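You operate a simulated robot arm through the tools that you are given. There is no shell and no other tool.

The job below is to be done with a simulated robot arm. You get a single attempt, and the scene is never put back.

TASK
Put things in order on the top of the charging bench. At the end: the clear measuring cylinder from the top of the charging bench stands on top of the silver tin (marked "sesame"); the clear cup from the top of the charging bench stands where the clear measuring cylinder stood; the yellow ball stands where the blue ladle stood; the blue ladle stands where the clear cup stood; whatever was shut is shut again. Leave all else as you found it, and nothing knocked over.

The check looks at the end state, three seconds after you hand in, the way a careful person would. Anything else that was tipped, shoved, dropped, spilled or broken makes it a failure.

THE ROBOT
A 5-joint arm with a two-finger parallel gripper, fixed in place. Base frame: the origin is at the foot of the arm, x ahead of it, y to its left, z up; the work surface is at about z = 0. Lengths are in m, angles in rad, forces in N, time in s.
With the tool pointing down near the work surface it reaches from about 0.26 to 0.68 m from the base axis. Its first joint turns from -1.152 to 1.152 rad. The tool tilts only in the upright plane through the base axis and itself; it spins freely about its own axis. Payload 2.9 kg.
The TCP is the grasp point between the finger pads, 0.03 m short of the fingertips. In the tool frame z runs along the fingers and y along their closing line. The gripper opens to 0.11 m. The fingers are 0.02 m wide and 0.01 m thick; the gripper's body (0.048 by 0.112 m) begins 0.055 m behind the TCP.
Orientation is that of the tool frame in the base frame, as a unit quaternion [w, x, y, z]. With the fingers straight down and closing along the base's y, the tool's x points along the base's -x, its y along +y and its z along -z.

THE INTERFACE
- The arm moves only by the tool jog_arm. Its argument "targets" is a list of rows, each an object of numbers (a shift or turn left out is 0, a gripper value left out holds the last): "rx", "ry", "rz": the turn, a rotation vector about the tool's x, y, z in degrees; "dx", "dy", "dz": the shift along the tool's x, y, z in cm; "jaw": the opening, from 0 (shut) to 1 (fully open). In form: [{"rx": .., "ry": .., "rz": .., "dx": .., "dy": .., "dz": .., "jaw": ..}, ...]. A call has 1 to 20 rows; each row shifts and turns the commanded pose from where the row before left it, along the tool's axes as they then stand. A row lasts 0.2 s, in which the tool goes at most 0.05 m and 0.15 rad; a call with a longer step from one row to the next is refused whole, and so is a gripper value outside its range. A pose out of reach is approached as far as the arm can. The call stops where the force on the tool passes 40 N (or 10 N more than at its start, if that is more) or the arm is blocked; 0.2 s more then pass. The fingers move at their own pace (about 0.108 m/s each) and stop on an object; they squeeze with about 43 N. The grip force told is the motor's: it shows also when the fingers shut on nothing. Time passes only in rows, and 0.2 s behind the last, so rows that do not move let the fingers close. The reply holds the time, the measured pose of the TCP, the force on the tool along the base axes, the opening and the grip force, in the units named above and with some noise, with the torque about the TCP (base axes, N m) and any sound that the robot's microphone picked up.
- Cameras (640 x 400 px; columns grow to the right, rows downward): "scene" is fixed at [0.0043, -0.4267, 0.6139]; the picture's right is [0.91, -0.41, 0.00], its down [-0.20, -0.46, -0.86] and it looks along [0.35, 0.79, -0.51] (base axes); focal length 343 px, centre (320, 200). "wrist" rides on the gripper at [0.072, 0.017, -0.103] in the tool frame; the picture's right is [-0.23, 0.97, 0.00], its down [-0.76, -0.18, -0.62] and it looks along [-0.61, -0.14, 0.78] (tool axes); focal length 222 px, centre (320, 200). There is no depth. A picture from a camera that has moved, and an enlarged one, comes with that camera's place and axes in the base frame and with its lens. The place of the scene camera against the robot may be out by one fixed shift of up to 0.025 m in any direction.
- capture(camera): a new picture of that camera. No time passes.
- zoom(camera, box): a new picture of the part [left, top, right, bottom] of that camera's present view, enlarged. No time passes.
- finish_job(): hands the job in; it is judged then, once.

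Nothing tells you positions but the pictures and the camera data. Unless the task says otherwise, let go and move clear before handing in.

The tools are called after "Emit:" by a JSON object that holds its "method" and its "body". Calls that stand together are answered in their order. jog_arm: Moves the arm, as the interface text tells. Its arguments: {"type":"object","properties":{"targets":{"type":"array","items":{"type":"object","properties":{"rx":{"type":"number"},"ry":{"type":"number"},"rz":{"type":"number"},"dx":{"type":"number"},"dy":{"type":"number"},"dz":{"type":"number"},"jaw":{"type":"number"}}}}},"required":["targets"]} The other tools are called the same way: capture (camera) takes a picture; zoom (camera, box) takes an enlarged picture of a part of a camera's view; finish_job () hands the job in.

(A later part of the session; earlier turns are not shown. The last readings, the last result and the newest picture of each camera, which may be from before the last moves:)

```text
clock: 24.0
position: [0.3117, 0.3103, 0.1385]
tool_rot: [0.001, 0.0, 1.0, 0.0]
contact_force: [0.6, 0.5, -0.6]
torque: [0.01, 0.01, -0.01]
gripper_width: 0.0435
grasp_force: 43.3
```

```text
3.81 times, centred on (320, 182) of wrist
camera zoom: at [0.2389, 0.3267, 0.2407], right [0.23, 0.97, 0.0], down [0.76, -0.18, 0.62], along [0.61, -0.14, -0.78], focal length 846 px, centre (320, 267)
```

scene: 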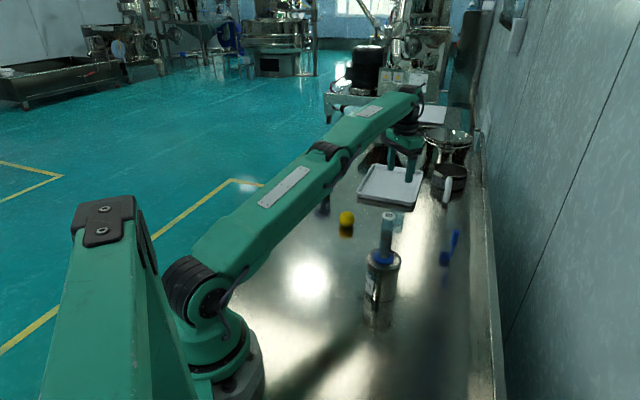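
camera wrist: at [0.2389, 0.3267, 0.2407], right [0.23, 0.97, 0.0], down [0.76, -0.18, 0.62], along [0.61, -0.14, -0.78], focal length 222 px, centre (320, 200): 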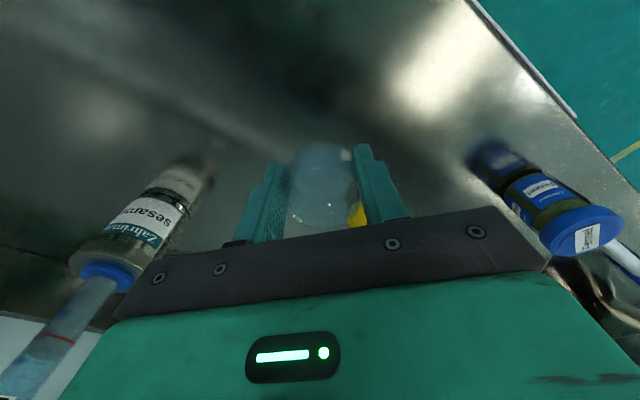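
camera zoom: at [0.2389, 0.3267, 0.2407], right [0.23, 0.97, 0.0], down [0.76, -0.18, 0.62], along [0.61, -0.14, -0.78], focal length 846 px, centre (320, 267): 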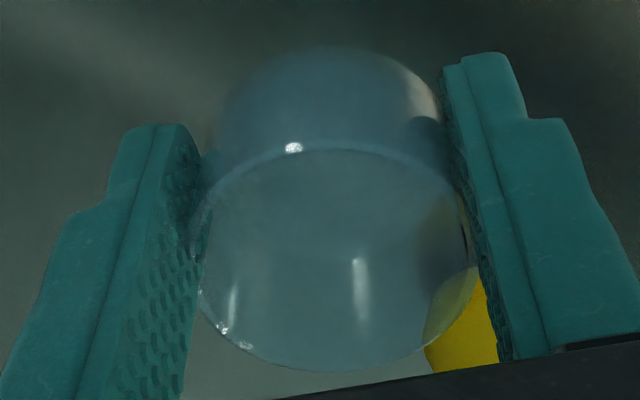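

The cup is upright in the grip with its bottom about 4 mm below the fingertips. I'll correct a few millimetres sideways and lower it to just above the bench.

Emit:
{"method": "jog_arm", "body": {"targets": [{"dx": 0.3, "dy": -0.15}, {"dz": 3.5}, {"dz": 3.5}, {"dz": 2.0}, {"dz": 0.6}, {}]}}

Emit:
{"method": "zoom", "body": {"camera": "scene", "box": [285, 205, 345, 255]}}

```text
clock: 25.4
position: [0.3086, 0.3082, 0.0419]
tool_rot: [0.0, 0.0, 1.0, 0.0]
contact_force: [0.4, 0.3, -0.1]
torque: [-0.02, -0.01, 0.02]
gripper_width: 0.0439
grasp_force: 43.0
```

```text
8.00 times, centred on (315, 230) of scene
camera zoom: at [0.0043, -0.4267, 0.6139], right [0.91, -0.41, 0.0], down [-0.2, -0.46, -0.86], along [0.35, 0.79, -0.51], focal length 2741 px, centre (360, -40)
```

zoom: 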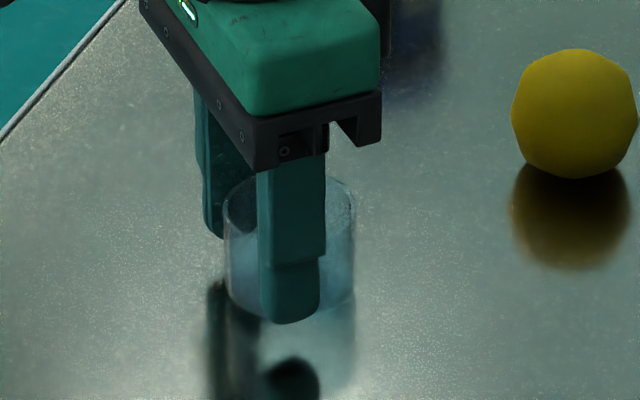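

Still a few millimetres above the bench, cup upright. I'll keep lowering in small steps until contact.

Emit:
{"method": "jog_arm", "body": {"targets": [{"dz": 0.3}, {"dz": 0.15}, {"dz": 0.1}, {}]}}

Emit:
{"method": "zoom", "body": {"camera": "scene", "box": [285, 205, 345, 255]}}

```text
clock: 26.4
position: [0.309, 0.3092, 0.0373]
tool_rot: [0.001, 0.0, 1.0, 0.001]
contact_force: [-3.4, -5.9, 23.6]
torque: [-0.34, -0.16, -0.12]
gripper_width: 0.0441
grasp_force: 43.1
```

```text
8.00 times, centred on (315, 230) of scene
camera zoom: at [0.0041, -0.4268, 0.6139], right [0.91, -0.41, 0.0], down [-0.2, -0.46, -0.86], along [0.35, 0.79, -0.5], focal length 2741 px, centre (360, -40)
```

zoom: 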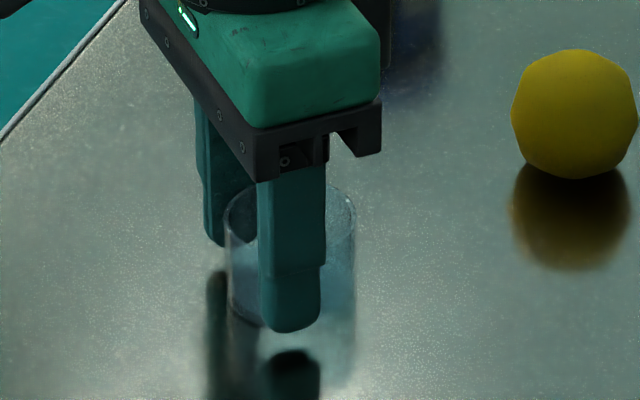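

Contact at about 24 N, so the cup is on the bench. I'll ease off slightly, then open.

Emit:
{"method": "jog_arm", "body": {"targets": [{"dz": -0.15}, {}, {"jaw": 0.7}, {}, {}]}}

Emit:
{"method": "zoom", "body": {"camera": "scene", "box": [285, 205, 345, 255]}}

Emit:
{"method": "capture", "body": {"camera": "wrist"}}

```text
clock: 27.6
position: [0.3074, 0.3094, 0.0373]
tool_rot: [0.0, -0.001, 1.0, 0.0]
contact_force: [0.2, -0.1, -0.1]
torque: [0.0, 0.01, -0.01]
gripper_width: 0.077
grasp_force: 0.1
```

```text
8.00 times, centred on (315, 230) of scene
camera zoom: at [0.0043, -0.4267, 0.6139], right [0.91, -0.41, 0.0], down [-0.2, -0.46, -0.86], along [0.35, 0.79, -0.51], focal length 2741 px, centre (360, -40)
```

zoom: 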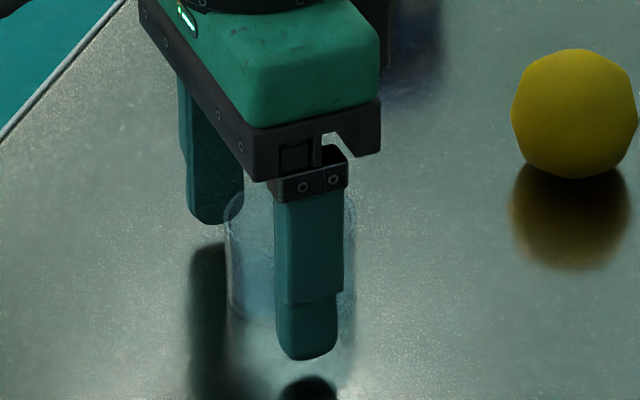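

```text
taken
camera wrist: at [0.2361, 0.3248, 0.1405], right [0.23, 0.97, 0.0], down [0.76, -0.18, 0.62], along [0.61, -0.14, -0.78], focal length 222 px, centre (320, 200)
```

wrist: 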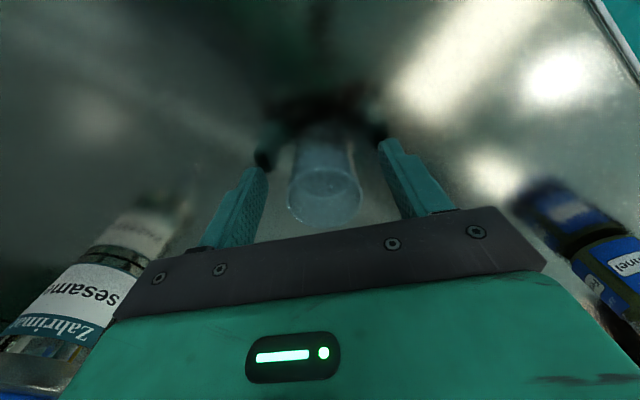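

The cup is standing free between the open fingers. I'll rise straight up and measure where it stands.

Emit:
{"method": "jog_arm", "body": {"targets": [{"dz": -2.0}, {"dz": -4.0}, {"dz": -4.0}, {"dz": -4.0}, {"dz": -2.0}, {}]}}

Emit:
{"method": "capture", "body": {"camera": "wrist"}}

Emit:
{"method": "zoom", "body": {"camera": "wrist", "box": [240, 40, 400, 140]}}

Emit:
{"method": "zoom", "body": {"camera": "scene", "box": [270, 180, 480, 310]}}

```text
clock: 29.0
position: [0.3075, 0.3089, 0.1979]
tool_rot: [0.0, 0.0, 1.0, 0.0]
contact_force: [-0.3, -0.9, -0.6]
torque: [0.03, 0.03, 0.01]
gripper_width: 0.077
grasp_force: 0.1
```

```text
taken
camera wrist: at [0.2357, 0.3252, 0.3011], right [0.23, 0.97, 0.0], down [0.76, -0.18, 0.62], along [0.61, -0.14, -0.78], focal length 222 px, centre (320, 200)
```

wrist: 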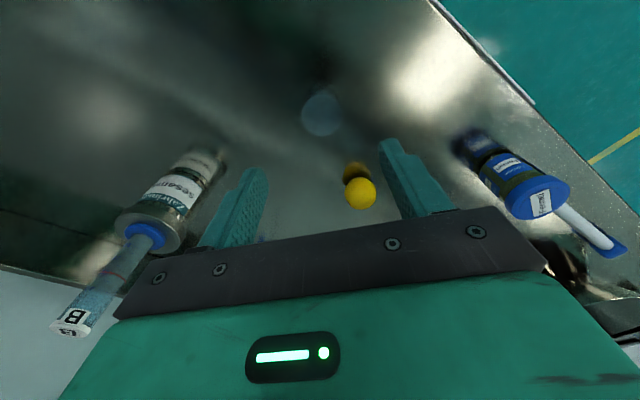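

```text
4.00 times, centred on (320, 90) of wrist
camera zoom: at [0.2357, 0.3252, 0.3011], right [0.23, 0.97, 0.0], down [0.76, -0.18, 0.62], along [0.61, -0.14, -0.78], focal length 888 px, centre (320, 640)
```

zoom: 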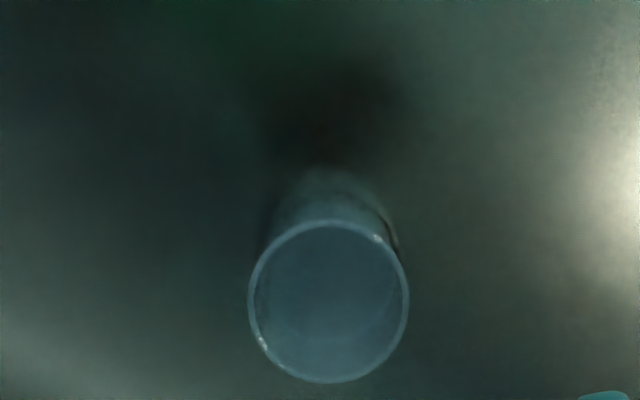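

```text
3.05 times, centred on (375, 245) of scene
camera zoom: at [0.0042, -0.4267, 0.6139], right [0.91, -0.41, 0.0], down [-0.2, -0.46, -0.86], along [0.35, 0.79, -0.51], focal length 1044 px, centre (152, 63)
```

zoom: 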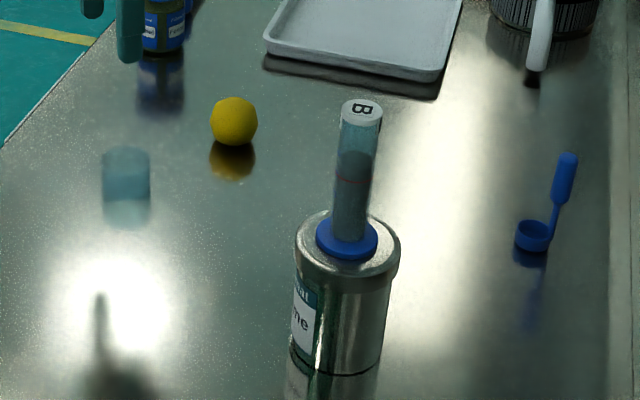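

The cup stands upright. Compared with the original scene picture it may be several millimetres off the cylinder's old spot, so I'll zoom in to measure that.

Emit:
{"method": "zoom", "body": {"camera": "scene", "box": [285, 215, 349, 255]}}

```text
10.00 times, centred on (317, 235) of scene
camera zoom: at [0.0042, -0.4267, 0.6139], right [0.91, -0.41, 0.0], down [-0.2, -0.46, -0.86], along [0.35, 0.79, -0.51], focal length 3426 px, centre (350, -150)
```

zoom: 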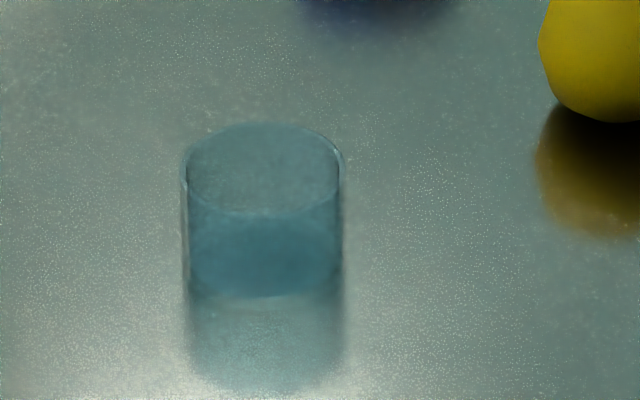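

Reworking the geometry, the cup is only about 3 cm tall, so it stands at x ≈ 0.320, about 1 cm outward of the cylinder's old spot (and its original place was about (0.609, 0.297)). I'll regrasp it properly centred and shift it by about 1 cm.

Emit:
{"method": "jog_arm", "body": {"targets": [{"dx": -1.3}, {"dz": 4.0}, {"dz": 4.0}, {"dz": 4.0}, {"dz": 2.5}, {}]}}

Emit:
{"method": "capture", "body": {"camera": "wrist"}}

```text
clock: 30.4
position: [0.3223, 0.3078, 0.0537]
tool_rot: [0.0, -0.001, 1.0, 0.0]
contact_force: [0.2, -0.3, 0.3]
torque: [0.0, -0.01, -0.02]
gripper_width: 0.0768
grasp_force: 0.1
```

```text
taken
camera wrist: at [0.2488, 0.3243, 0.1559], right [0.23, 0.97, 0.0], down [0.76, -0.18, 0.62], along [0.61, -0.14, -0.78], focal length 222 px, centre (320, 200)
```

wrist: 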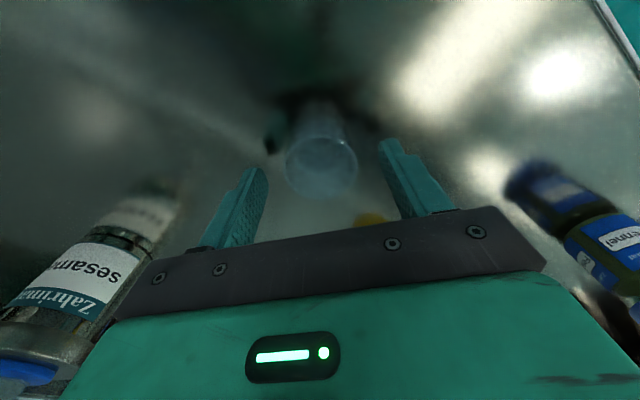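

The cup is between the fingers, centred to within a couple of millimetres. I'll go down the last 1.6 cm and close.

Emit:
{"method": "jog_arm", "body": {"targets": [{"dx": 0.15, "dz": 0.8}, {"dz": 0.8}, {}, {"jaw": 0.0}, {}, {}]}}

Emit:
{"method": "zoom", "body": {"camera": "scene", "box": [285, 205, 345, 255]}}

Emit:
{"method": "zoom", "body": {"camera": "wrist", "box": [270, 130, 370, 235]}}

```text
clock: 31.8
position: [0.3209, 0.3076, 0.0367]
tool_rot: [0.0, 0.0, 1.0, 0.0]
contact_force: [0.5, -0.6, -0.1]
torque: [0.01, 0.05, 0.03]
gripper_width: 0.0434
grasp_force: 43.4
```

```text
8.00 times, centred on (315, 230) of scene
camera zoom: at [0.0043, -0.4267, 0.6139], right [0.91, -0.41, 0.0], down [-0.2, -0.46, -0.86], along [0.35, 0.79, -0.51], focal length 2741 px, centre (360, -40)
```

zoom: 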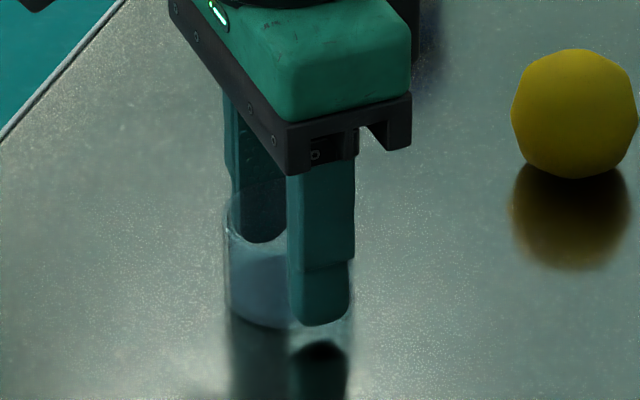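

```text
3.81 times, centred on (320, 182) of wrist
camera zoom: at [0.2475, 0.3248, 0.1399], right [0.23, 0.97, 0.0], down [0.76, -0.18, 0.62], along [0.61, -0.14, -0.78], focal length 846 px, centre (320, 267)
```

zoom: 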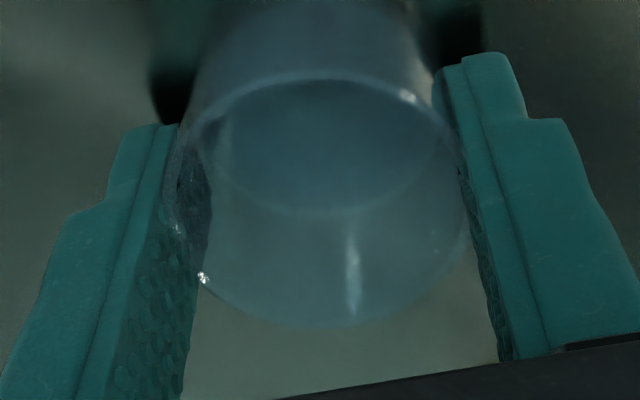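

Now the cup is gripped on its centre line. I'll lift it a centimetre, shift it to (0.3115, 0.3105) and set it back down.

Emit:
{"method": "jog_arm", "body": {"targets": [{"dz": -0.6}, {"dz": -0.6}, {"dx": 0.45, "dy": 0.12}, {"dx": 0.45, "dy": 0.13}, {"dz": 0.5}, {"dz": 0.4}, {}]}}

Emit:
{"method": "zoom", "body": {"camera": "scene", "box": [285, 205, 345, 255]}}

```text
clock: 33.4
position: [0.3112, 0.3108, 0.0397]
tool_rot: [0.0, 0.001, 1.0, 0.0]
contact_force: [-0.2, -0.1, 0.2]
torque: [-0.01, 0.03, -0.02]
gripper_width: 0.0438
grasp_force: 42.9
```

```text
8.00 times, centred on (315, 230) of scene
camera zoom: at [0.0043, -0.4267, 0.6139], right [0.91, -0.41, 0.0], down [-0.2, -0.46, -0.86], along [0.35, 0.79, -0.51], focal length 2741 px, centre (360, -40)
```

zoom: 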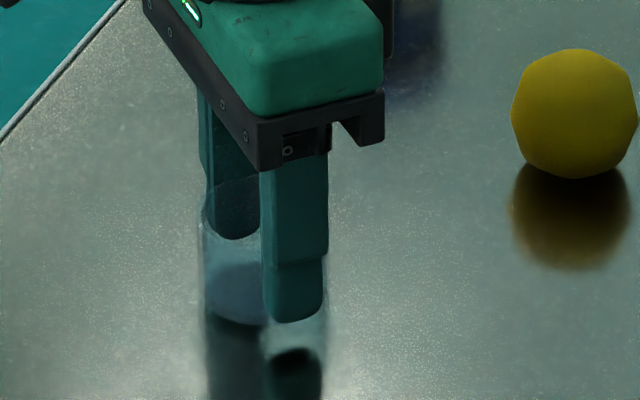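

The cup moved with the grip and hangs 2–3 mm above the bench at the right spot. I'll lower to contact, ease off and release.

Emit:
{"method": "jog_arm", "body": {"targets": [{"dz": 0.15}, {"dz": 0.1}, {}]}}

```text
clock: 34.2
position: [0.3107, 0.3107, 0.0377]
tool_rot: [0.0, 0.0, 1.0, 0.0]
contact_force: [-0.2, 0.1, -1.4]
torque: [0.01, -0.02, 0.03]
gripper_width: 0.0438
grasp_force: 43.1
```

Emit:
{"method": "jog_arm", "body": {"targets": [{"dz": 0.1}, {}]}}

```text
clock: 34.8
position: [0.3098, 0.3117, 0.036]
tool_rot: [0.0, 0.0, 1.0, 0.0]
contact_force: [-4.5, -2.3, 12.9]
torque: [-0.12, 0.13, -0.04]
gripper_width: 0.044
grasp_force: 43.2
```

The cup is in light contact (13 N). I'll release it and rise.

Emit:
{"method": "jog_arm", "body": {"targets": [{"jaw": 0.7}, {}, {}, {"dz": -2.0}, {"dz": -4.0}, {"dz": -4.0}, {"dz": -4.0}, {"dz": -2.0}, {}]}}

Emit:
{"method": "zoom", "body": {"camera": "scene", "box": [285, 215, 349, 255]}}

Emit:
{"method": "capture", "body": {"camera": "wrist"}}

```text
clock: 36.8
position: [0.3105, 0.3105, 0.1967]
tool_rot: [0.0, 0.0, 1.0, 0.0]
contact_force: [-0.4, 0.3, 0.0]
torque: [0.02, 0.03, -0.01]
gripper_width: 0.0771
grasp_force: 0.0
```

```text
10.00 times, centred on (317, 235) of scene
camera zoom: at [0.0042, -0.4267, 0.6139], right [0.91, -0.41, 0.0], down [-0.2, -0.46, -0.86], along [0.35, 0.79, -0.51], focal length 3426 px, centre (350, -150)
```

zoom: 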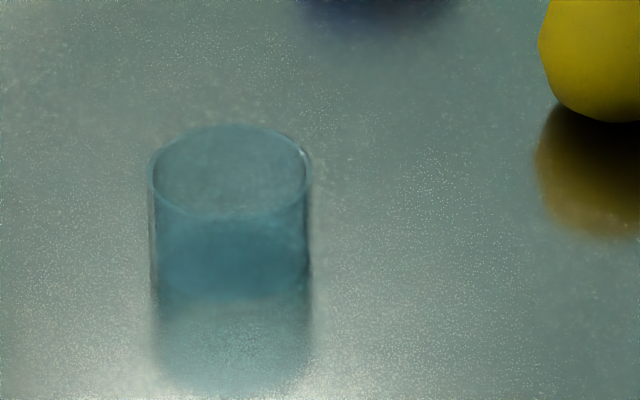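

```text
taken
camera wrist: at [0.2383, 0.3282, 0.2993], right [0.23, 0.97, 0.0], down [0.76, -0.18, 0.62], along [0.61, -0.14, -0.78], focal length 222 px, centre (320, 200)
```

wrist: 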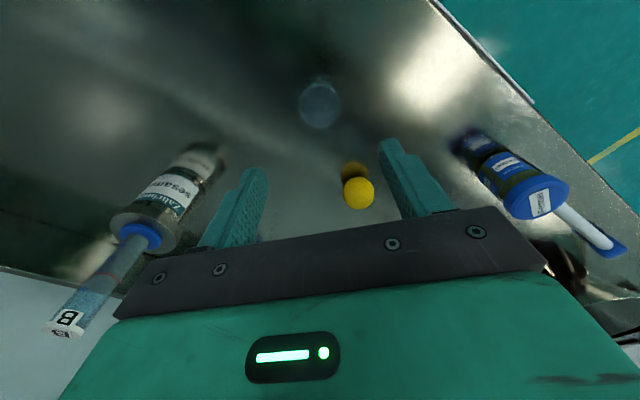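

The cup now matches the cylinder's old spot in the scene view. Next is the ladle, so I'll move to a position where the wrist camera looks straight at it.

Emit:
{"method": "jog_arm", "body": {"targets": [{"dx": -2.66, "dy": -3.18, "dz": -1.0}, {"dx": -2.66, "dy": -3.18, "dz": -1.0}, {"dx": -2.66, "dy": -3.18}, {"dx": -2.66, "dy": -3.18}, {"dx": -2.66, "dy": -3.18}, {"dx": -2.66, "dy": -3.18}, {}]}}

Emit:
{"method": "capture", "body": {"camera": "wrist"}}

Emit:
{"method": "zoom", "body": {"camera": "wrist", "box": [250, 140, 410, 240]}}

Emit:
{"method": "zoom", "body": {"camera": "scene", "box": [425, 215, 473, 275]}}

Emit:
{"method": "capture", "body": {"camera": "scene"}}

```text
clock: 38.4
position: [0.4715, 0.1194, 0.2157]
tool_rot: [0.0, 0.0, 1.0, 0.001]
contact_force: [0.4, -0.4, -0.3]
torque: [0.01, 0.0, 0.01]
gripper_width: 0.0769
grasp_force: 0.0
```

```text
taken
camera wrist: at [0.3992, 0.1356, 0.3193], right [0.23, 0.97, 0.0], down [0.76, -0.18, 0.62], along [0.61, -0.14, -0.78], focal length 222 px, centre (320, 200)
```

wrist: 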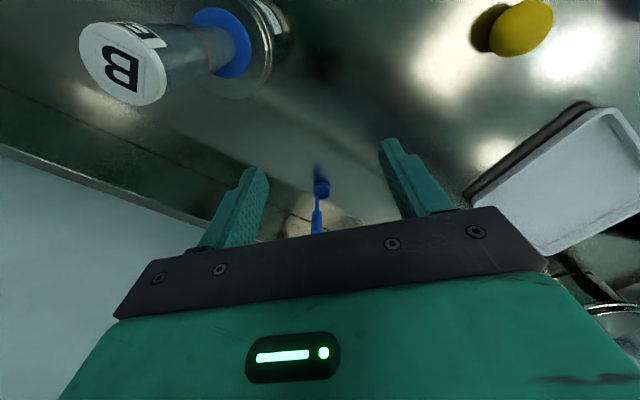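

```text
4.00 times, centred on (330, 190) of wrist
camera zoom: at [0.3992, 0.1356, 0.3193], right [0.23, 0.97, 0.0], down [0.76, -0.18, 0.62], along [0.61, -0.14, -0.78], focal length 888 px, centre (280, 240)
```

zoom: 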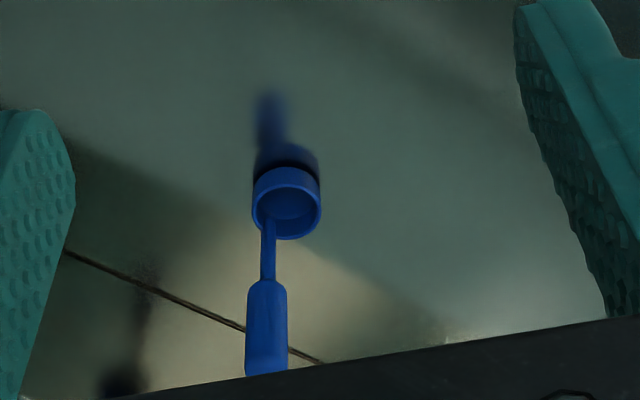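

```text
6.67 times, centred on (449, 245) of scene
camera zoom: at [0.0042, -0.4267, 0.6139], right [0.91, -0.41, 0.0], down [-0.2, -0.46, -0.86], along [0.35, 0.79, -0.51], focal length 2284 px, centre (-540, -100)
```

zoom: 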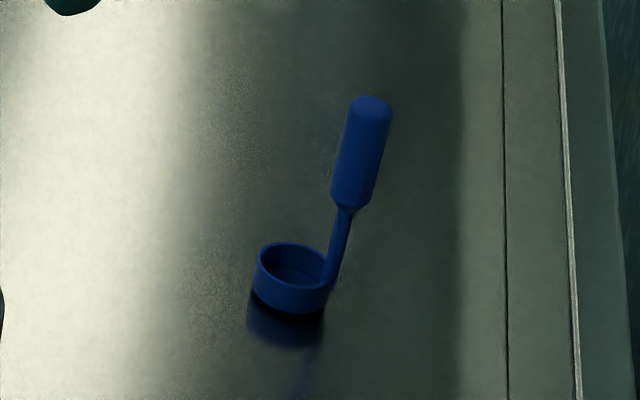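

```text
taken
```

scene: 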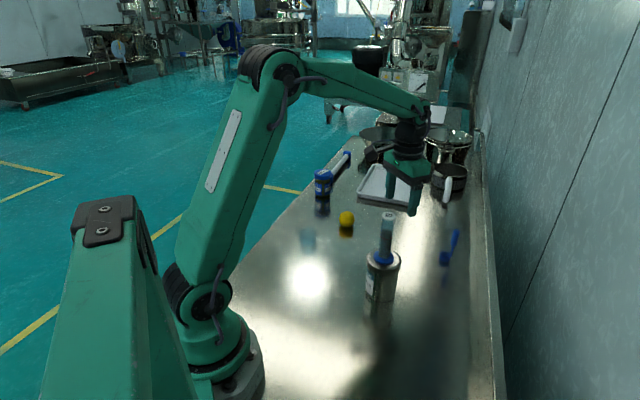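

The ladle stands with its bowl at about (0.621, 0.088) and its upright handle at (0.633, 0.078), top near z 0.097. I'll go over the handle and take another look before descending.

Emit:
{"method": "jog_arm", "body": {"targets": [{"dx": -4.0, "dy": -1.03, "jaw": 0.5}, {"dx": -4.0, "dy": -1.03}, {"dx": -4.0, "dy": -1.03}, {"dx": -4.1, "dy": -1.03}, {"dz": 2.0}, {}]}}

Emit:
{"method": "capture", "body": {"camera": "wrist"}}

Emit:
{"method": "zoom", "body": {"camera": "wrist", "box": [240, 60, 400, 160]}}

Emit:
{"method": "capture", "body": {"camera": "scene"}}

```text
clock: 39.8
position: [0.631, 0.0794, 0.1963]
tool_rot: [0.0, 0.0, 1.0, 0.0]
contact_force: [-0.2, -0.1, 0.2]
torque: [0.01, 0.0, 0.02]
gripper_width: 0.0549
grasp_force: 0.2
```

```text
taken
camera wrist: at [0.5588, 0.0956, 0.2987], right [0.23, 0.97, 0.0], down [0.76, -0.18, 0.62], along [0.61, -0.14, -0.78], focal length 222 px, centre (320, 200)
```

wrist: 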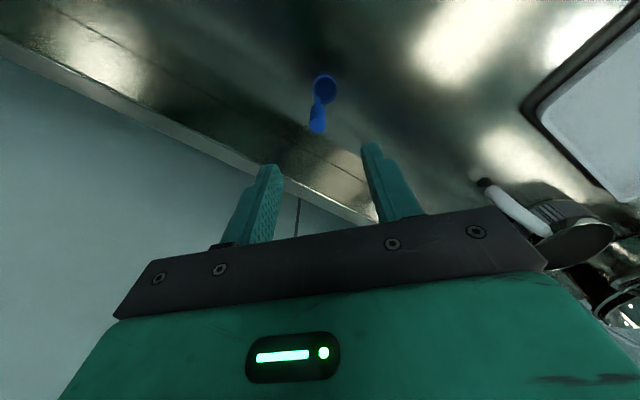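

```text
4.00 times, centred on (320, 110) of wrist
camera zoom: at [0.5588, 0.0956, 0.2987], right [0.23, 0.97, 0.0], down [0.76, -0.18, 0.62], along [0.61, -0.14, -0.78], focal length 888 px, centre (320, 560)
```

zoom: 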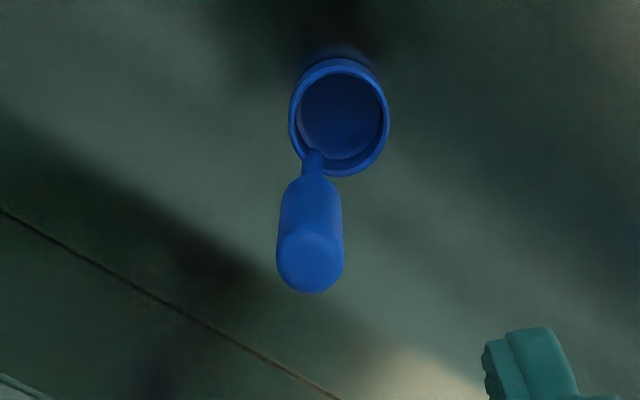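

```text
taken
```

scene: 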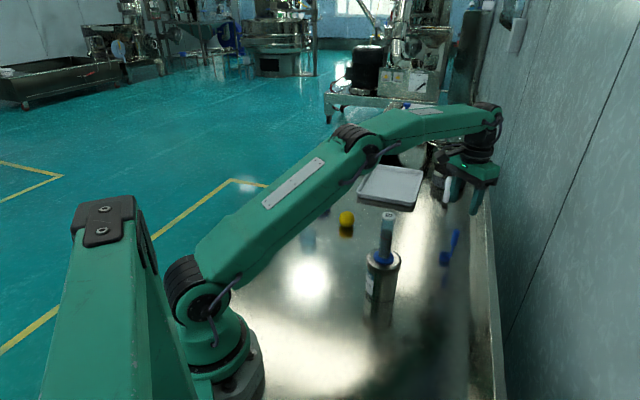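

The handle top reads (0.631, 0.0765) and the bowl (0.620, 0.087); the arm passes well above the cylinder. I'll correct 3 mm and descend around the handle.

Emit:
{"method": "jog_arm", "body": {"targets": [{"dy": -0.28, "dz": 3.0}, {"dz": 3.0}, {"dz": 2.0}, {}]}}

Emit:
{"method": "capture", "body": {"camera": "wrist"}}

Emit:
{"method": "capture", "body": {"camera": "scene"}}

```text
clock: 40.8
position: [0.6302, 0.0761, 0.1155]
tool_rot: [0.0, 0.0, 1.0, 0.0]
contact_force: [0.0, 0.5, -0.3]
torque: [0.02, 0.0, -0.01]
gripper_width: 0.0553
grasp_force: 0.0
```

```text
taken
camera wrist: at [0.5591, 0.0929, 0.2193], right [0.23, 0.97, 0.0], down [0.76, -0.18, 0.62], along [0.61, -0.14, -0.78], focal length 222 px, centre (320, 200)
```

wrist: 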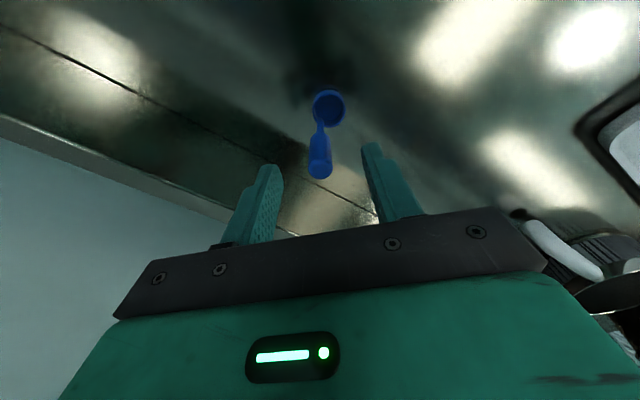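

```text
taken
```

scene: 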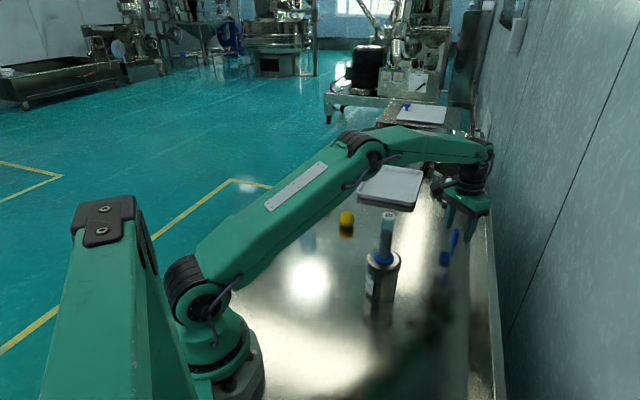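

The handle is centred between the fingers. I'll descend to z ≈ 0.07 and check once more before closing.

Emit:
{"method": "jog_arm", "body": {"targets": [{"dx": -0.1, "dy": -0.05, "dz": 1.5}, {"dz": 1.5}, {"dz": 1.5}, {}]}}

Emit:
{"method": "capture", "body": {"camera": "wrist"}}

Emit:
{"method": "zoom", "body": {"camera": "scene", "box": [410, 180, 500, 280]}}

```text
clock: 41.8
position: [0.6321, 0.0749, 0.0717]
tool_rot: [0.0, -0.001, 1.0, 0.0]
contact_force: [0.0, 0.8, 0.5]
torque: [0.01, 0.02, 0.0]
gripper_width: 0.0547
grasp_force: 0.0
```

```text
taken
camera wrist: at [0.5599, 0.0922, 0.1746], right [0.23, 0.97, 0.0], down [0.76, -0.18, 0.62], along [0.61, -0.14, -0.78], focal length 222 px, centre (320, 200)
```

wrist: 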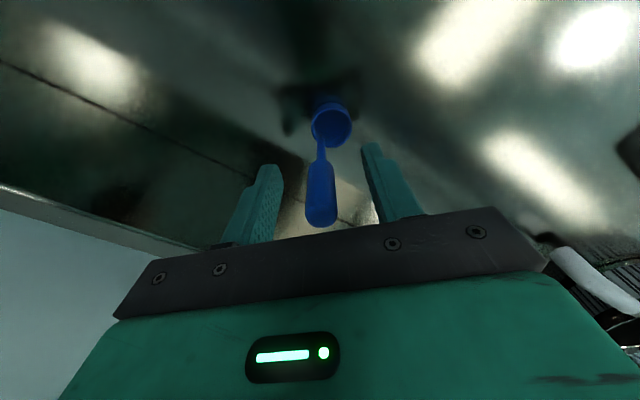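

```text
4.00 times, centred on (455, 230) of scene
camera zoom: at [0.0043, -0.4267, 0.6139], right [0.91, -0.41, 0.0], down [-0.2, -0.46, -0.86], along [0.35, 0.79, -0.51], focal length 1370 px, centre (-220, 80)
```

zoom: 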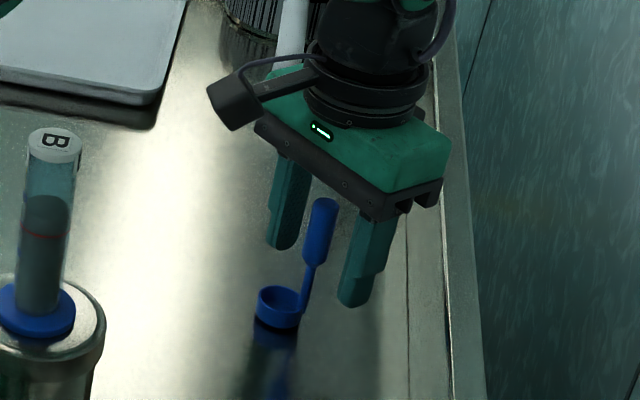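

The handle's thick part is between the pads, offset by about 1 mm. I'll nudge over and close.

Emit:
{"method": "jog_arm", "body": {"targets": [{"dy": 0.1}, {"jaw": 0.0}, {}, {}, {}]}}

Emit:
{"method": "capture", "body": {"camera": "wrist"}}

Emit:
{"method": "zoom", "body": {"camera": "scene", "box": [410, 180, 500, 280]}}

```text
clock: 43.0
position: [0.632, 0.0769, 0.0706]
tool_rot: [0.0, 0.0, 1.0, 0.0]
contact_force: [0.0, 0.8, 0.1]
torque: [-0.03, -0.02, 0.01]
gripper_width: 0.0152
grasp_force: 42.5
```

```text
taken
camera wrist: at [0.5602, 0.0933, 0.1746], right [0.23, 0.97, 0.0], down [0.76, -0.18, 0.62], along [0.61, -0.14, -0.78], focal length 222 px, centre (320, 200)
```

wrist: 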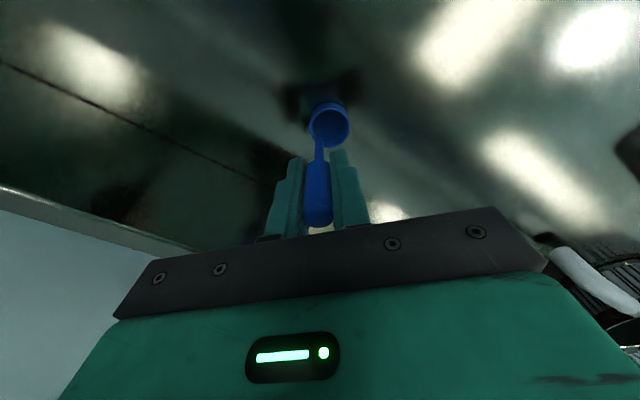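

```text
4.00 times, centred on (455, 230) of scene
camera zoom: at [0.0042, -0.4267, 0.6139], right [0.91, -0.41, 0.0], down [-0.2, -0.46, -0.86], along [0.35, 0.79, -0.51], focal length 1370 px, centre (-220, 80)
```

zoom: 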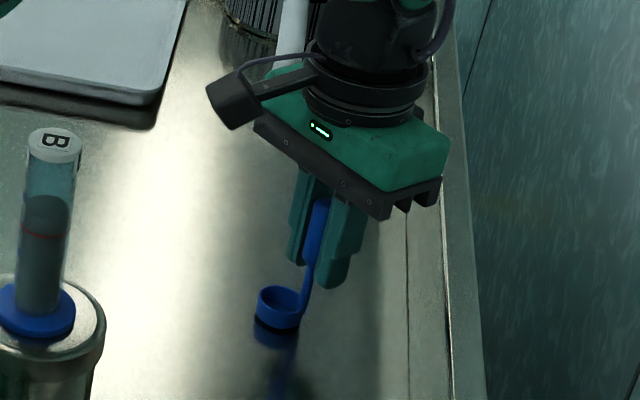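

The ladle's handle is held firmly (15 mm). I'll lift it 5 cm and carry it toward the cup's old place.

Emit:
{"method": "jog_arm", "body": {"targets": [{"dz": -1.0}, {"dz": -2.0}, {"dz": -2.0}, {}, {"dx": 0.3, "dy": 1.8}, {"dx": 0.6, "dy": 3.6}, {"dx": 0.6, "dy": 3.6}, {"dx": 0.6, "dy": 3.6}, {"dx": 0.6, "dy": 3.6}, {"dx": 0.6, "dy": 3.6}, {"dx": 0.4, "dy": 1.65}, {}]}}

Emit:
{"method": "capture", "body": {"camera": "wrist"}}

Emit:
{"method": "capture", "body": {"camera": "scene"}}

Emit:
{"method": "zoom", "body": {"camera": "scene", "box": [360, 140, 456, 230]}}

```text
clock: 45.6
position: [0.5961, 0.291, 0.1222]
tool_rot: [0.0, 0.0, 1.0, 0.001]
contact_force: [-0.2, -0.6, -0.7]
torque: [-0.02, 0.01, 0.02]
gripper_width: 0.0147
grasp_force: 42.5
```

```text
taken
camera wrist: at [0.5231, 0.3079, 0.2248], right [0.23, 0.97, 0.0], down [0.76, -0.18, 0.62], along [0.61, -0.14, -0.78], focal length 222 px, centre (320, 200)
```

wrist: 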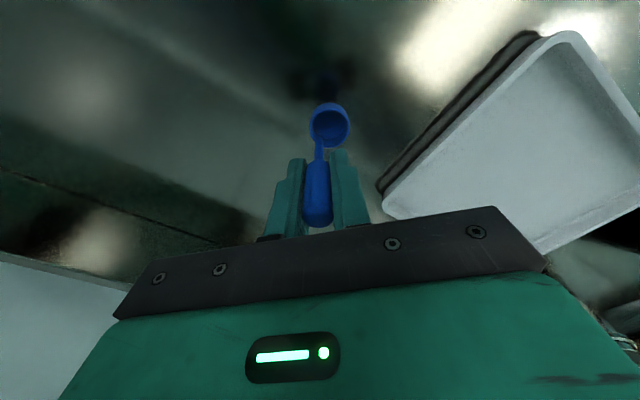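

```text
taken
```

scene: 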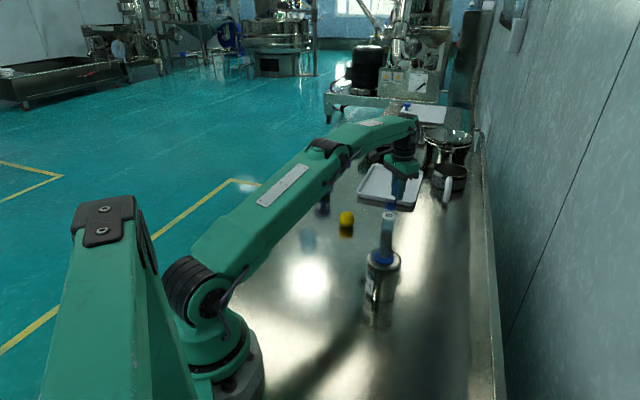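

```text
4.44 times, centred on (408, 185) of scene
camera zoom: at [0.0043, -0.4266, 0.6139], right [0.91, -0.41, 0.0], down [-0.2, -0.46, -0.86], along [0.35, 0.79, -0.51], focal length 1523 px, centre (-71, 267)
```

zoom: 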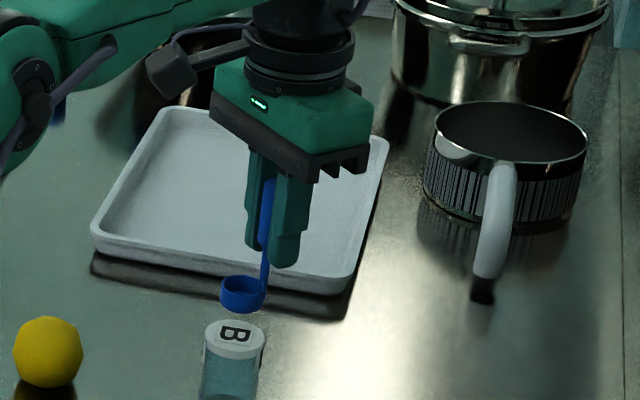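

The ladle hangs upright at the cup's old place, but keeping its present turn would put the grip out of reach. I'll spin the tool about its own axis so the handle is on the base side, halfway first.

Emit:
{"method": "jog_arm", "body": {"targets": [{"rz": 8.0}, {"rz": 8.0}, {"rz": 8.0}, {"rz": 8.0}, {"rz": 8.0}, {"rz": 8.0}, {"rz": 8.0}, {}]}}

Emit:
{"method": "zoom", "body": {"camera": "scene", "box": [360, 140, 456, 230]}}

```text
clock: 47.4
position: [0.5944, 0.2915, 0.1214]
tool_rot: [0.001, 0.471, 0.882, 0.0]
contact_force: [-0.7, -0.6, 0.0]
torque: [-0.04, 0.03, -0.03]
gripper_width: 0.015
grasp_force: 42.8
```

```text
4.44 times, centred on (408, 185) of scene
camera zoom: at [0.0043, -0.4267, 0.6139], right [0.91, -0.41, 0.0], down [-0.2, -0.46, -0.86], along [0.35, 0.79, -0.51], focal length 1523 px, centre (-71, 267)
```

zoom: 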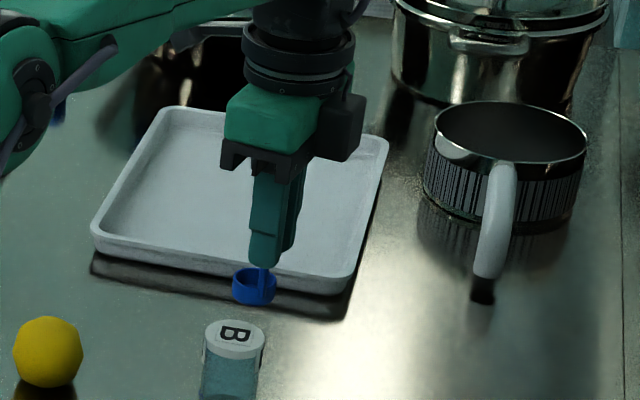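

The spin works as expected. I'll finish the rest of the turn.

Emit:
{"method": "jog_arm", "body": {"targets": [{"rz": 8.0}, {"rz": 8.0}, {"rz": 8.0}, {"rz": 8.0}, {"rz": 8.0}, {"rz": 8.0}, {"rz": 8.0}, {}]}}

Emit:
{"method": "capture", "body": {"camera": "wrist"}}

Emit:
{"method": "zoom", "body": {"camera": "scene", "box": [360, 140, 456, 230]}}

```text
clock: 49.2
position: [0.5949, 0.2911, 0.1214]
tool_rot: [-0.001, 0.829, 0.559, 0.0]
contact_force: [0.6, 0.2, -0.4]
torque: [-0.04, 0.02, -0.02]
gripper_width: 0.015
grasp_force: 42.9
```

```text
taken
camera wrist: at [0.6387, 0.3517, 0.224], right [0.82, -0.58, 0.0], down [-0.45, -0.64, 0.62], along [-0.36, -0.51, -0.78], focal length 222 px, centre (320, 200)
```

wrist: 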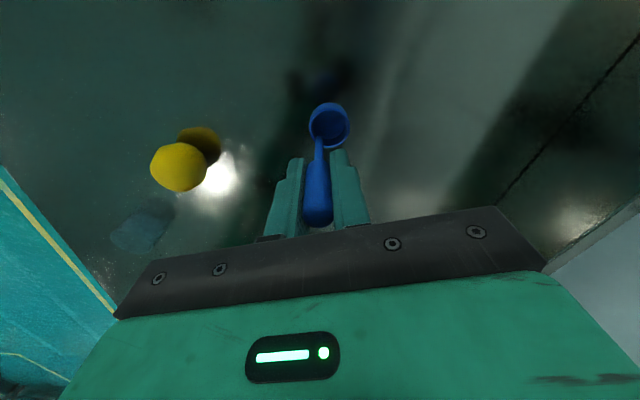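

```text
4.44 times, centred on (408, 185) of scene
camera zoom: at [0.0043, -0.4267, 0.6139], right [0.91, -0.41, 0.0], down [-0.2, -0.46, -0.86], along [0.35, 0.79, -0.51], focal length 1523 px, centre (-71, 267)
```

zoom: 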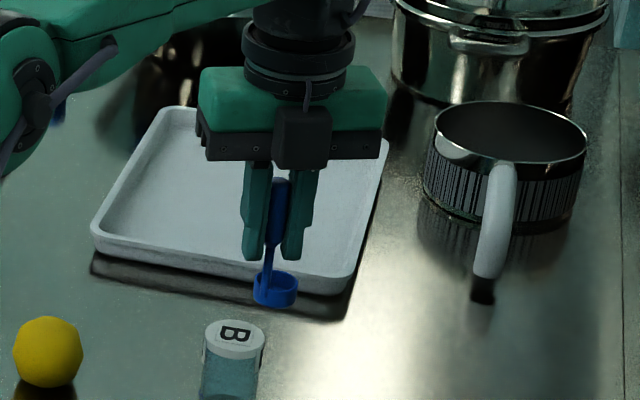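

The handle is now on the base side and the bowl hangs over about (0.609, 0.299), right where the cup stood. I'll lower it slowly.

Emit:
{"method": "jog_arm", "body": {"targets": [{"dz": 2.0}, {"dz": 1.8}, {"dz": 0.8}, {}]}}

Emit:
{"method": "zoom", "body": {"camera": "scene", "box": [370, 180, 434, 240]}}

```text
clock: 50.2
position: [0.5956, 0.2906, 0.0749]
tool_rot: [-0.001, 0.829, 0.559, 0.0]
contact_force: [0.5, 0.1, -0.2]
torque: [0.0, -0.01, 0.0]
gripper_width: 0.0149
grasp_force: 43.3
```

```text
6.67 times, centred on (402, 210) of scene
camera zoom: at [0.0043, -0.4267, 0.6139], right [0.91, -0.41, 0.0], down [-0.2, -0.46, -0.86], along [0.35, 0.79, -0.51], focal length 2284 px, centre (-227, 133)
```

zoom: 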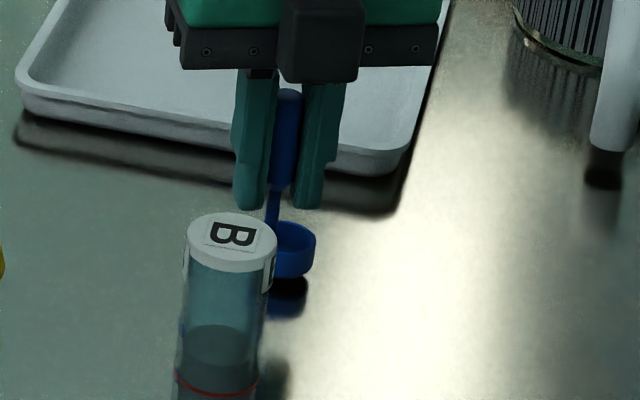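

The bowl is a few millimetres above the bench. I'll lower in millimetre steps.

Emit:
{"method": "jog_arm", "body": {"targets": [{"dz": 0.15}, {"dz": 0.1}, {}]}}

```text
clock: 51.0
position: [0.5959, 0.2903, 0.0718]
tool_rot: [0.0, 0.829, 0.559, 0.001]
contact_force: [-0.2, -0.2, -0.9]
torque: [0.01, 0.02, 0.02]
gripper_width: 0.0148
grasp_force: 42.9
```

Emit:
{"method": "jog_arm", "body": {"targets": [{"dz": 0.1}, {}]}}

```text
clock: 51.6
position: [0.5967, 0.2911, 0.071]
tool_rot: [0.001, 0.829, 0.559, -0.001]
contact_force: [1.0, -0.3, -1.1]
torque: [0.0, 0.03, -0.02]
gripper_width: 0.0151
grasp_force: 43.1
```

Emit:
{"method": "jog_arm", "body": {"targets": [{"dz": 0.08}, {}]}}

Emit:
{"method": "zoom", "body": {"camera": "scene", "box": [390, 200, 430, 230]}}

```text
clock: 52.2
position: [0.595, 0.2907, 0.0718]
tool_rot: [0.0, 0.829, 0.56, 0.0]
contact_force: [-1.3, -0.6, 4.8]
torque: [-0.08, 0.07, 0.0]
gripper_width: 0.015
grasp_force: 43.3
```

```text
13.33 times, centred on (410, 215) of scene
camera zoom: at [0.0042, -0.4267, 0.6139], right [0.91, -0.41, 0.0], down [-0.2, -0.46, -0.86], along [0.35, 0.79, -0.51], focal length 4568 px, centre (-880, 0)
```

zoom: 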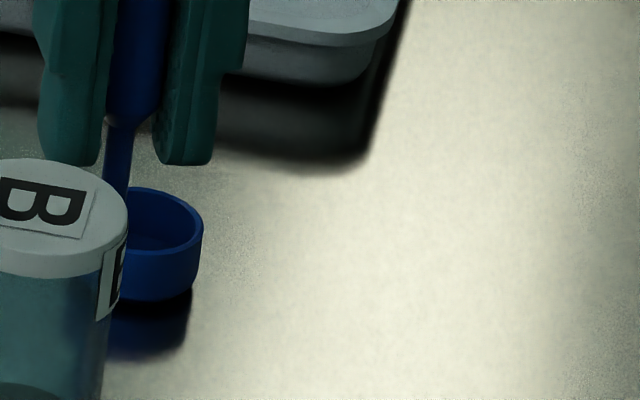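

Light contact, about 5 N. I'll press a touch more to seat the bowl flat before letting go.

Emit:
{"method": "jog_arm", "body": {"targets": [{"dz": 0.06}, {}]}}

Emit:
{"method": "capture", "body": {"camera": "wrist"}}

```text
clock: 52.8
position: [0.5966, 0.291, 0.0709]
tool_rot: [0.0, 0.829, 0.56, 0.001]
contact_force: [-3.0, -2.3, 11.1]
torque: [-0.08, 0.05, -0.05]
gripper_width: 0.015
grasp_force: 42.6
```

```text
taken
camera wrist: at [0.6388, 0.3516, 0.1747], right [0.82, -0.58, 0.0], down [-0.45, -0.64, 0.62], along [-0.36, -0.51, -0.78], focal length 222 px, centre (320, 200)
```

wrist: 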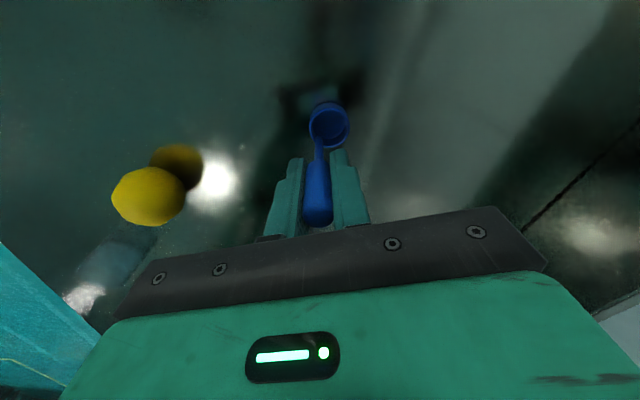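

The bowl is seated. I'll open the fingers just a little first, so they could still catch the ladle if it leans.

Emit:
{"method": "jog_arm", "body": {"targets": [{"jaw": 0.22}, {}, {}, {}]}}

Emit:
{"method": "capture", "body": {"camera": "wrist"}}

Emit:
{"method": "zoom", "body": {"camera": "scene", "box": [370, 180, 434, 240]}}

```text
clock: 53.8
position: [0.5943, 0.2913, 0.07]
tool_rot: [0.0, 0.829, 0.56, 0.0]
contact_force: [-0.6, 0.3, 0.2]
torque: [-0.02, 0.01, -0.03]
gripper_width: 0.0242
grasp_force: 0.0
```

```text
taken
camera wrist: at [0.6386, 0.3516, 0.1733], right [0.82, -0.58, 0.0], down [-0.45, -0.64, 0.62], along [-0.36, -0.51, -0.78], focal length 222 px, centre (320, 200)
```

wrist: 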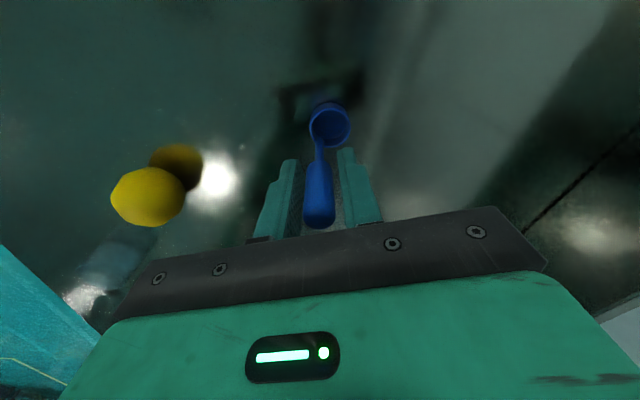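

```text
6.67 times, centred on (402, 210) of scene
camera zoom: at [0.0043, -0.4267, 0.6139], right [0.91, -0.41, 0.0], down [-0.2, -0.46, -0.86], along [0.35, 0.79, -0.51], focal length 2284 px, centre (-227, 133)
```

zoom: 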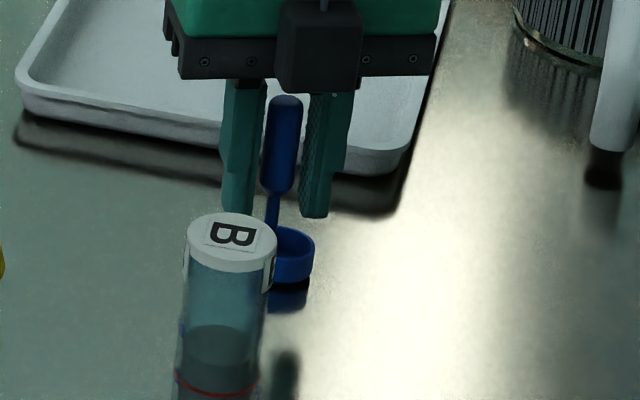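

The ladle stands on its own. I'll open a bit wider and rise clear of the handle.

Emit:
{"method": "jog_arm", "body": {"targets": [{"jaw": 0.45}, {}, {"dz": -1.5}, {"dz": -2.5}, {"dz": -2.5}, {"dz": -1.8}, {}]}}

Emit:
{"method": "capture", "body": {"camera": "wrist"}}

Emit:
{"method": "zoom", "body": {"camera": "scene", "box": [360, 180, 440, 240]}}

```text
clock: 55.4
position: [0.5951, 0.2912, 0.1538]
tool_rot: [-0.001, 0.829, 0.559, 0.001]
contact_force: [0.0, 0.2, 0.3]
torque: [-0.02, -0.01, 0.01]
gripper_width: 0.0495
grasp_force: 0.0
```

```text
taken
camera wrist: at [0.639, 0.3513, 0.2562], right [0.82, -0.58, 0.0], down [-0.45, -0.64, 0.62], along [-0.36, -0.51, -0.78], focal length 222 px, centre (320, 200)
```

wrist: 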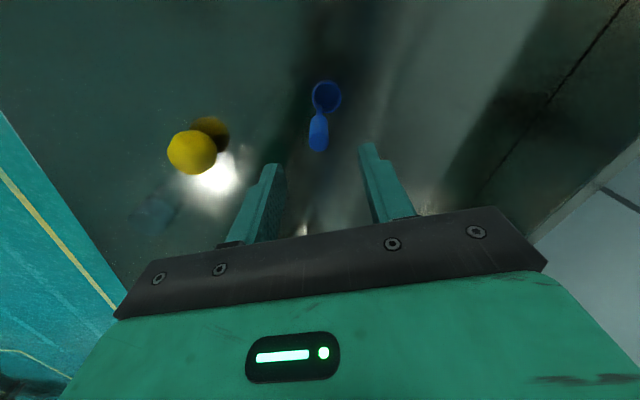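

```text
6.67 times, centred on (400, 210) of scene
camera zoom: at [0.0043, -0.4267, 0.6139], right [0.91, -0.41, 0.0], down [-0.2, -0.46, -0.86], along [0.35, 0.79, -0.51], focal length 2284 px, centre (-213, 133)
```

zoom: 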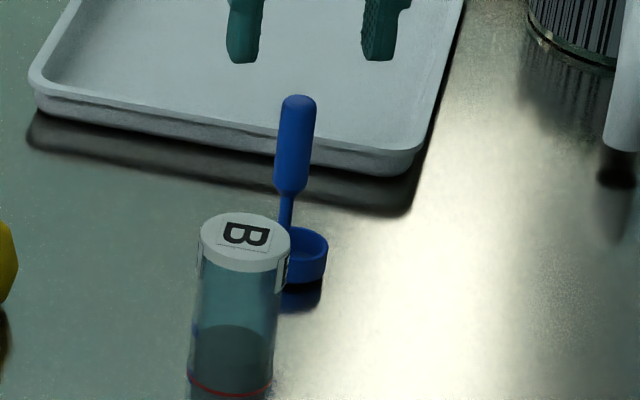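

The ladle stands upright with its bowl within about 3 mm of the cup's old position. Next I'll move off toward the ball and spin the tool back to its normal heading.

Emit:
{"method": "jog_arm", "body": {"targets": [{"dx": -0.21, "dy": -3.71, "dz": -1.15}, {"dx": -0.21, "dy": -3.71, "dz": -1.15}, {"dx": -0.21, "dy": -3.71, "dz": -1.15}, {"dx": -0.21, "dy": -3.71, "dz": -1.15}, {"rz": -8.0}, {"rz": -8.0}, {"rz": -8.0}, {"rz": -8.0}, {"rz": -8.0}, {"rz": -8.0}, {"rz": -8.0}, {"rz": -8.0}, {"rz": -8.0}, {"rz": -8.0}, {"rz": -8.0}, {"rz": -8.0}, {"rz": -8.0}, {"rz": -8.0}, {}]}}

Emit:
{"method": "capture", "body": {"camera": "wrist"}}

Emit:
{"method": "zoom", "body": {"camera": "wrist", "box": [240, 40, 400, 140]}}

Emit:
{"method": "capture", "body": {"camera": "scene"}}

```text
clock: 59.4
position: [0.4552, 0.34, 0.1986]
tool_rot: [0.0, -0.001, 1.0, 0.001]
contact_force: [0.3, -0.8, -0.6]
torque: [0.05, 0.01, -0.01]
gripper_width: 0.0496
grasp_force: 0.1
```

```text
taken
camera wrist: at [0.3825, 0.3553, 0.3023], right [0.23, 0.97, 0.0], down [0.76, -0.18, 0.62], along [0.61, -0.14, -0.78], focal length 222 px, centre (320, 200)
```

wrist: 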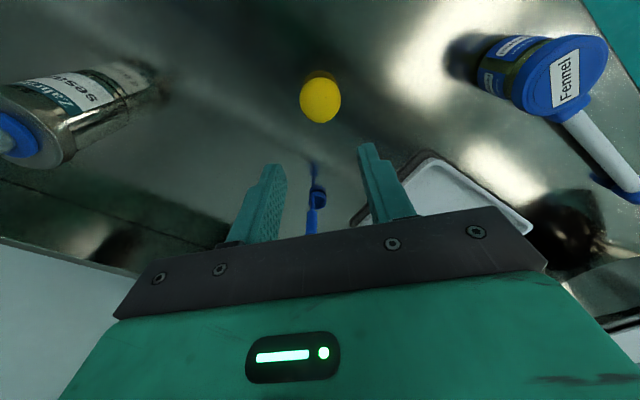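

```text
4.00 times, centred on (320, 90) of wrist
camera zoom: at [0.3825, 0.3553, 0.3023], right [0.23, 0.97, 0.0], down [0.76, -0.18, 0.62], along [0.61, -0.14, -0.78], focal length 888 px, centre (320, 640)
```

zoom: 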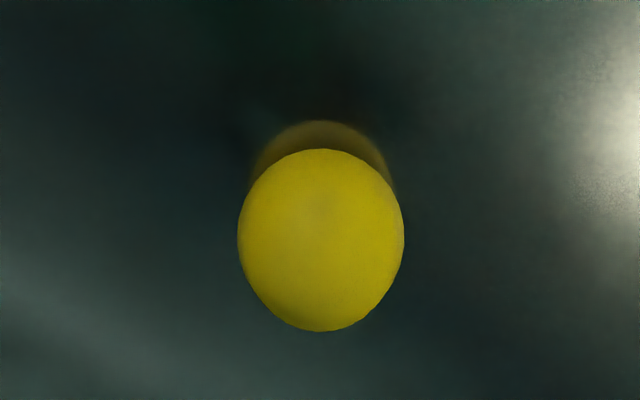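

```text
taken
```

scene: 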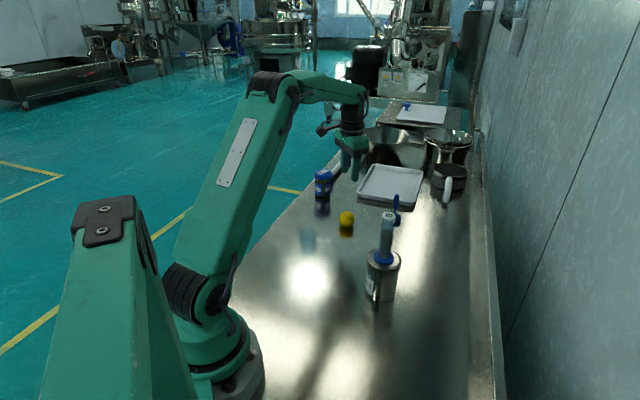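

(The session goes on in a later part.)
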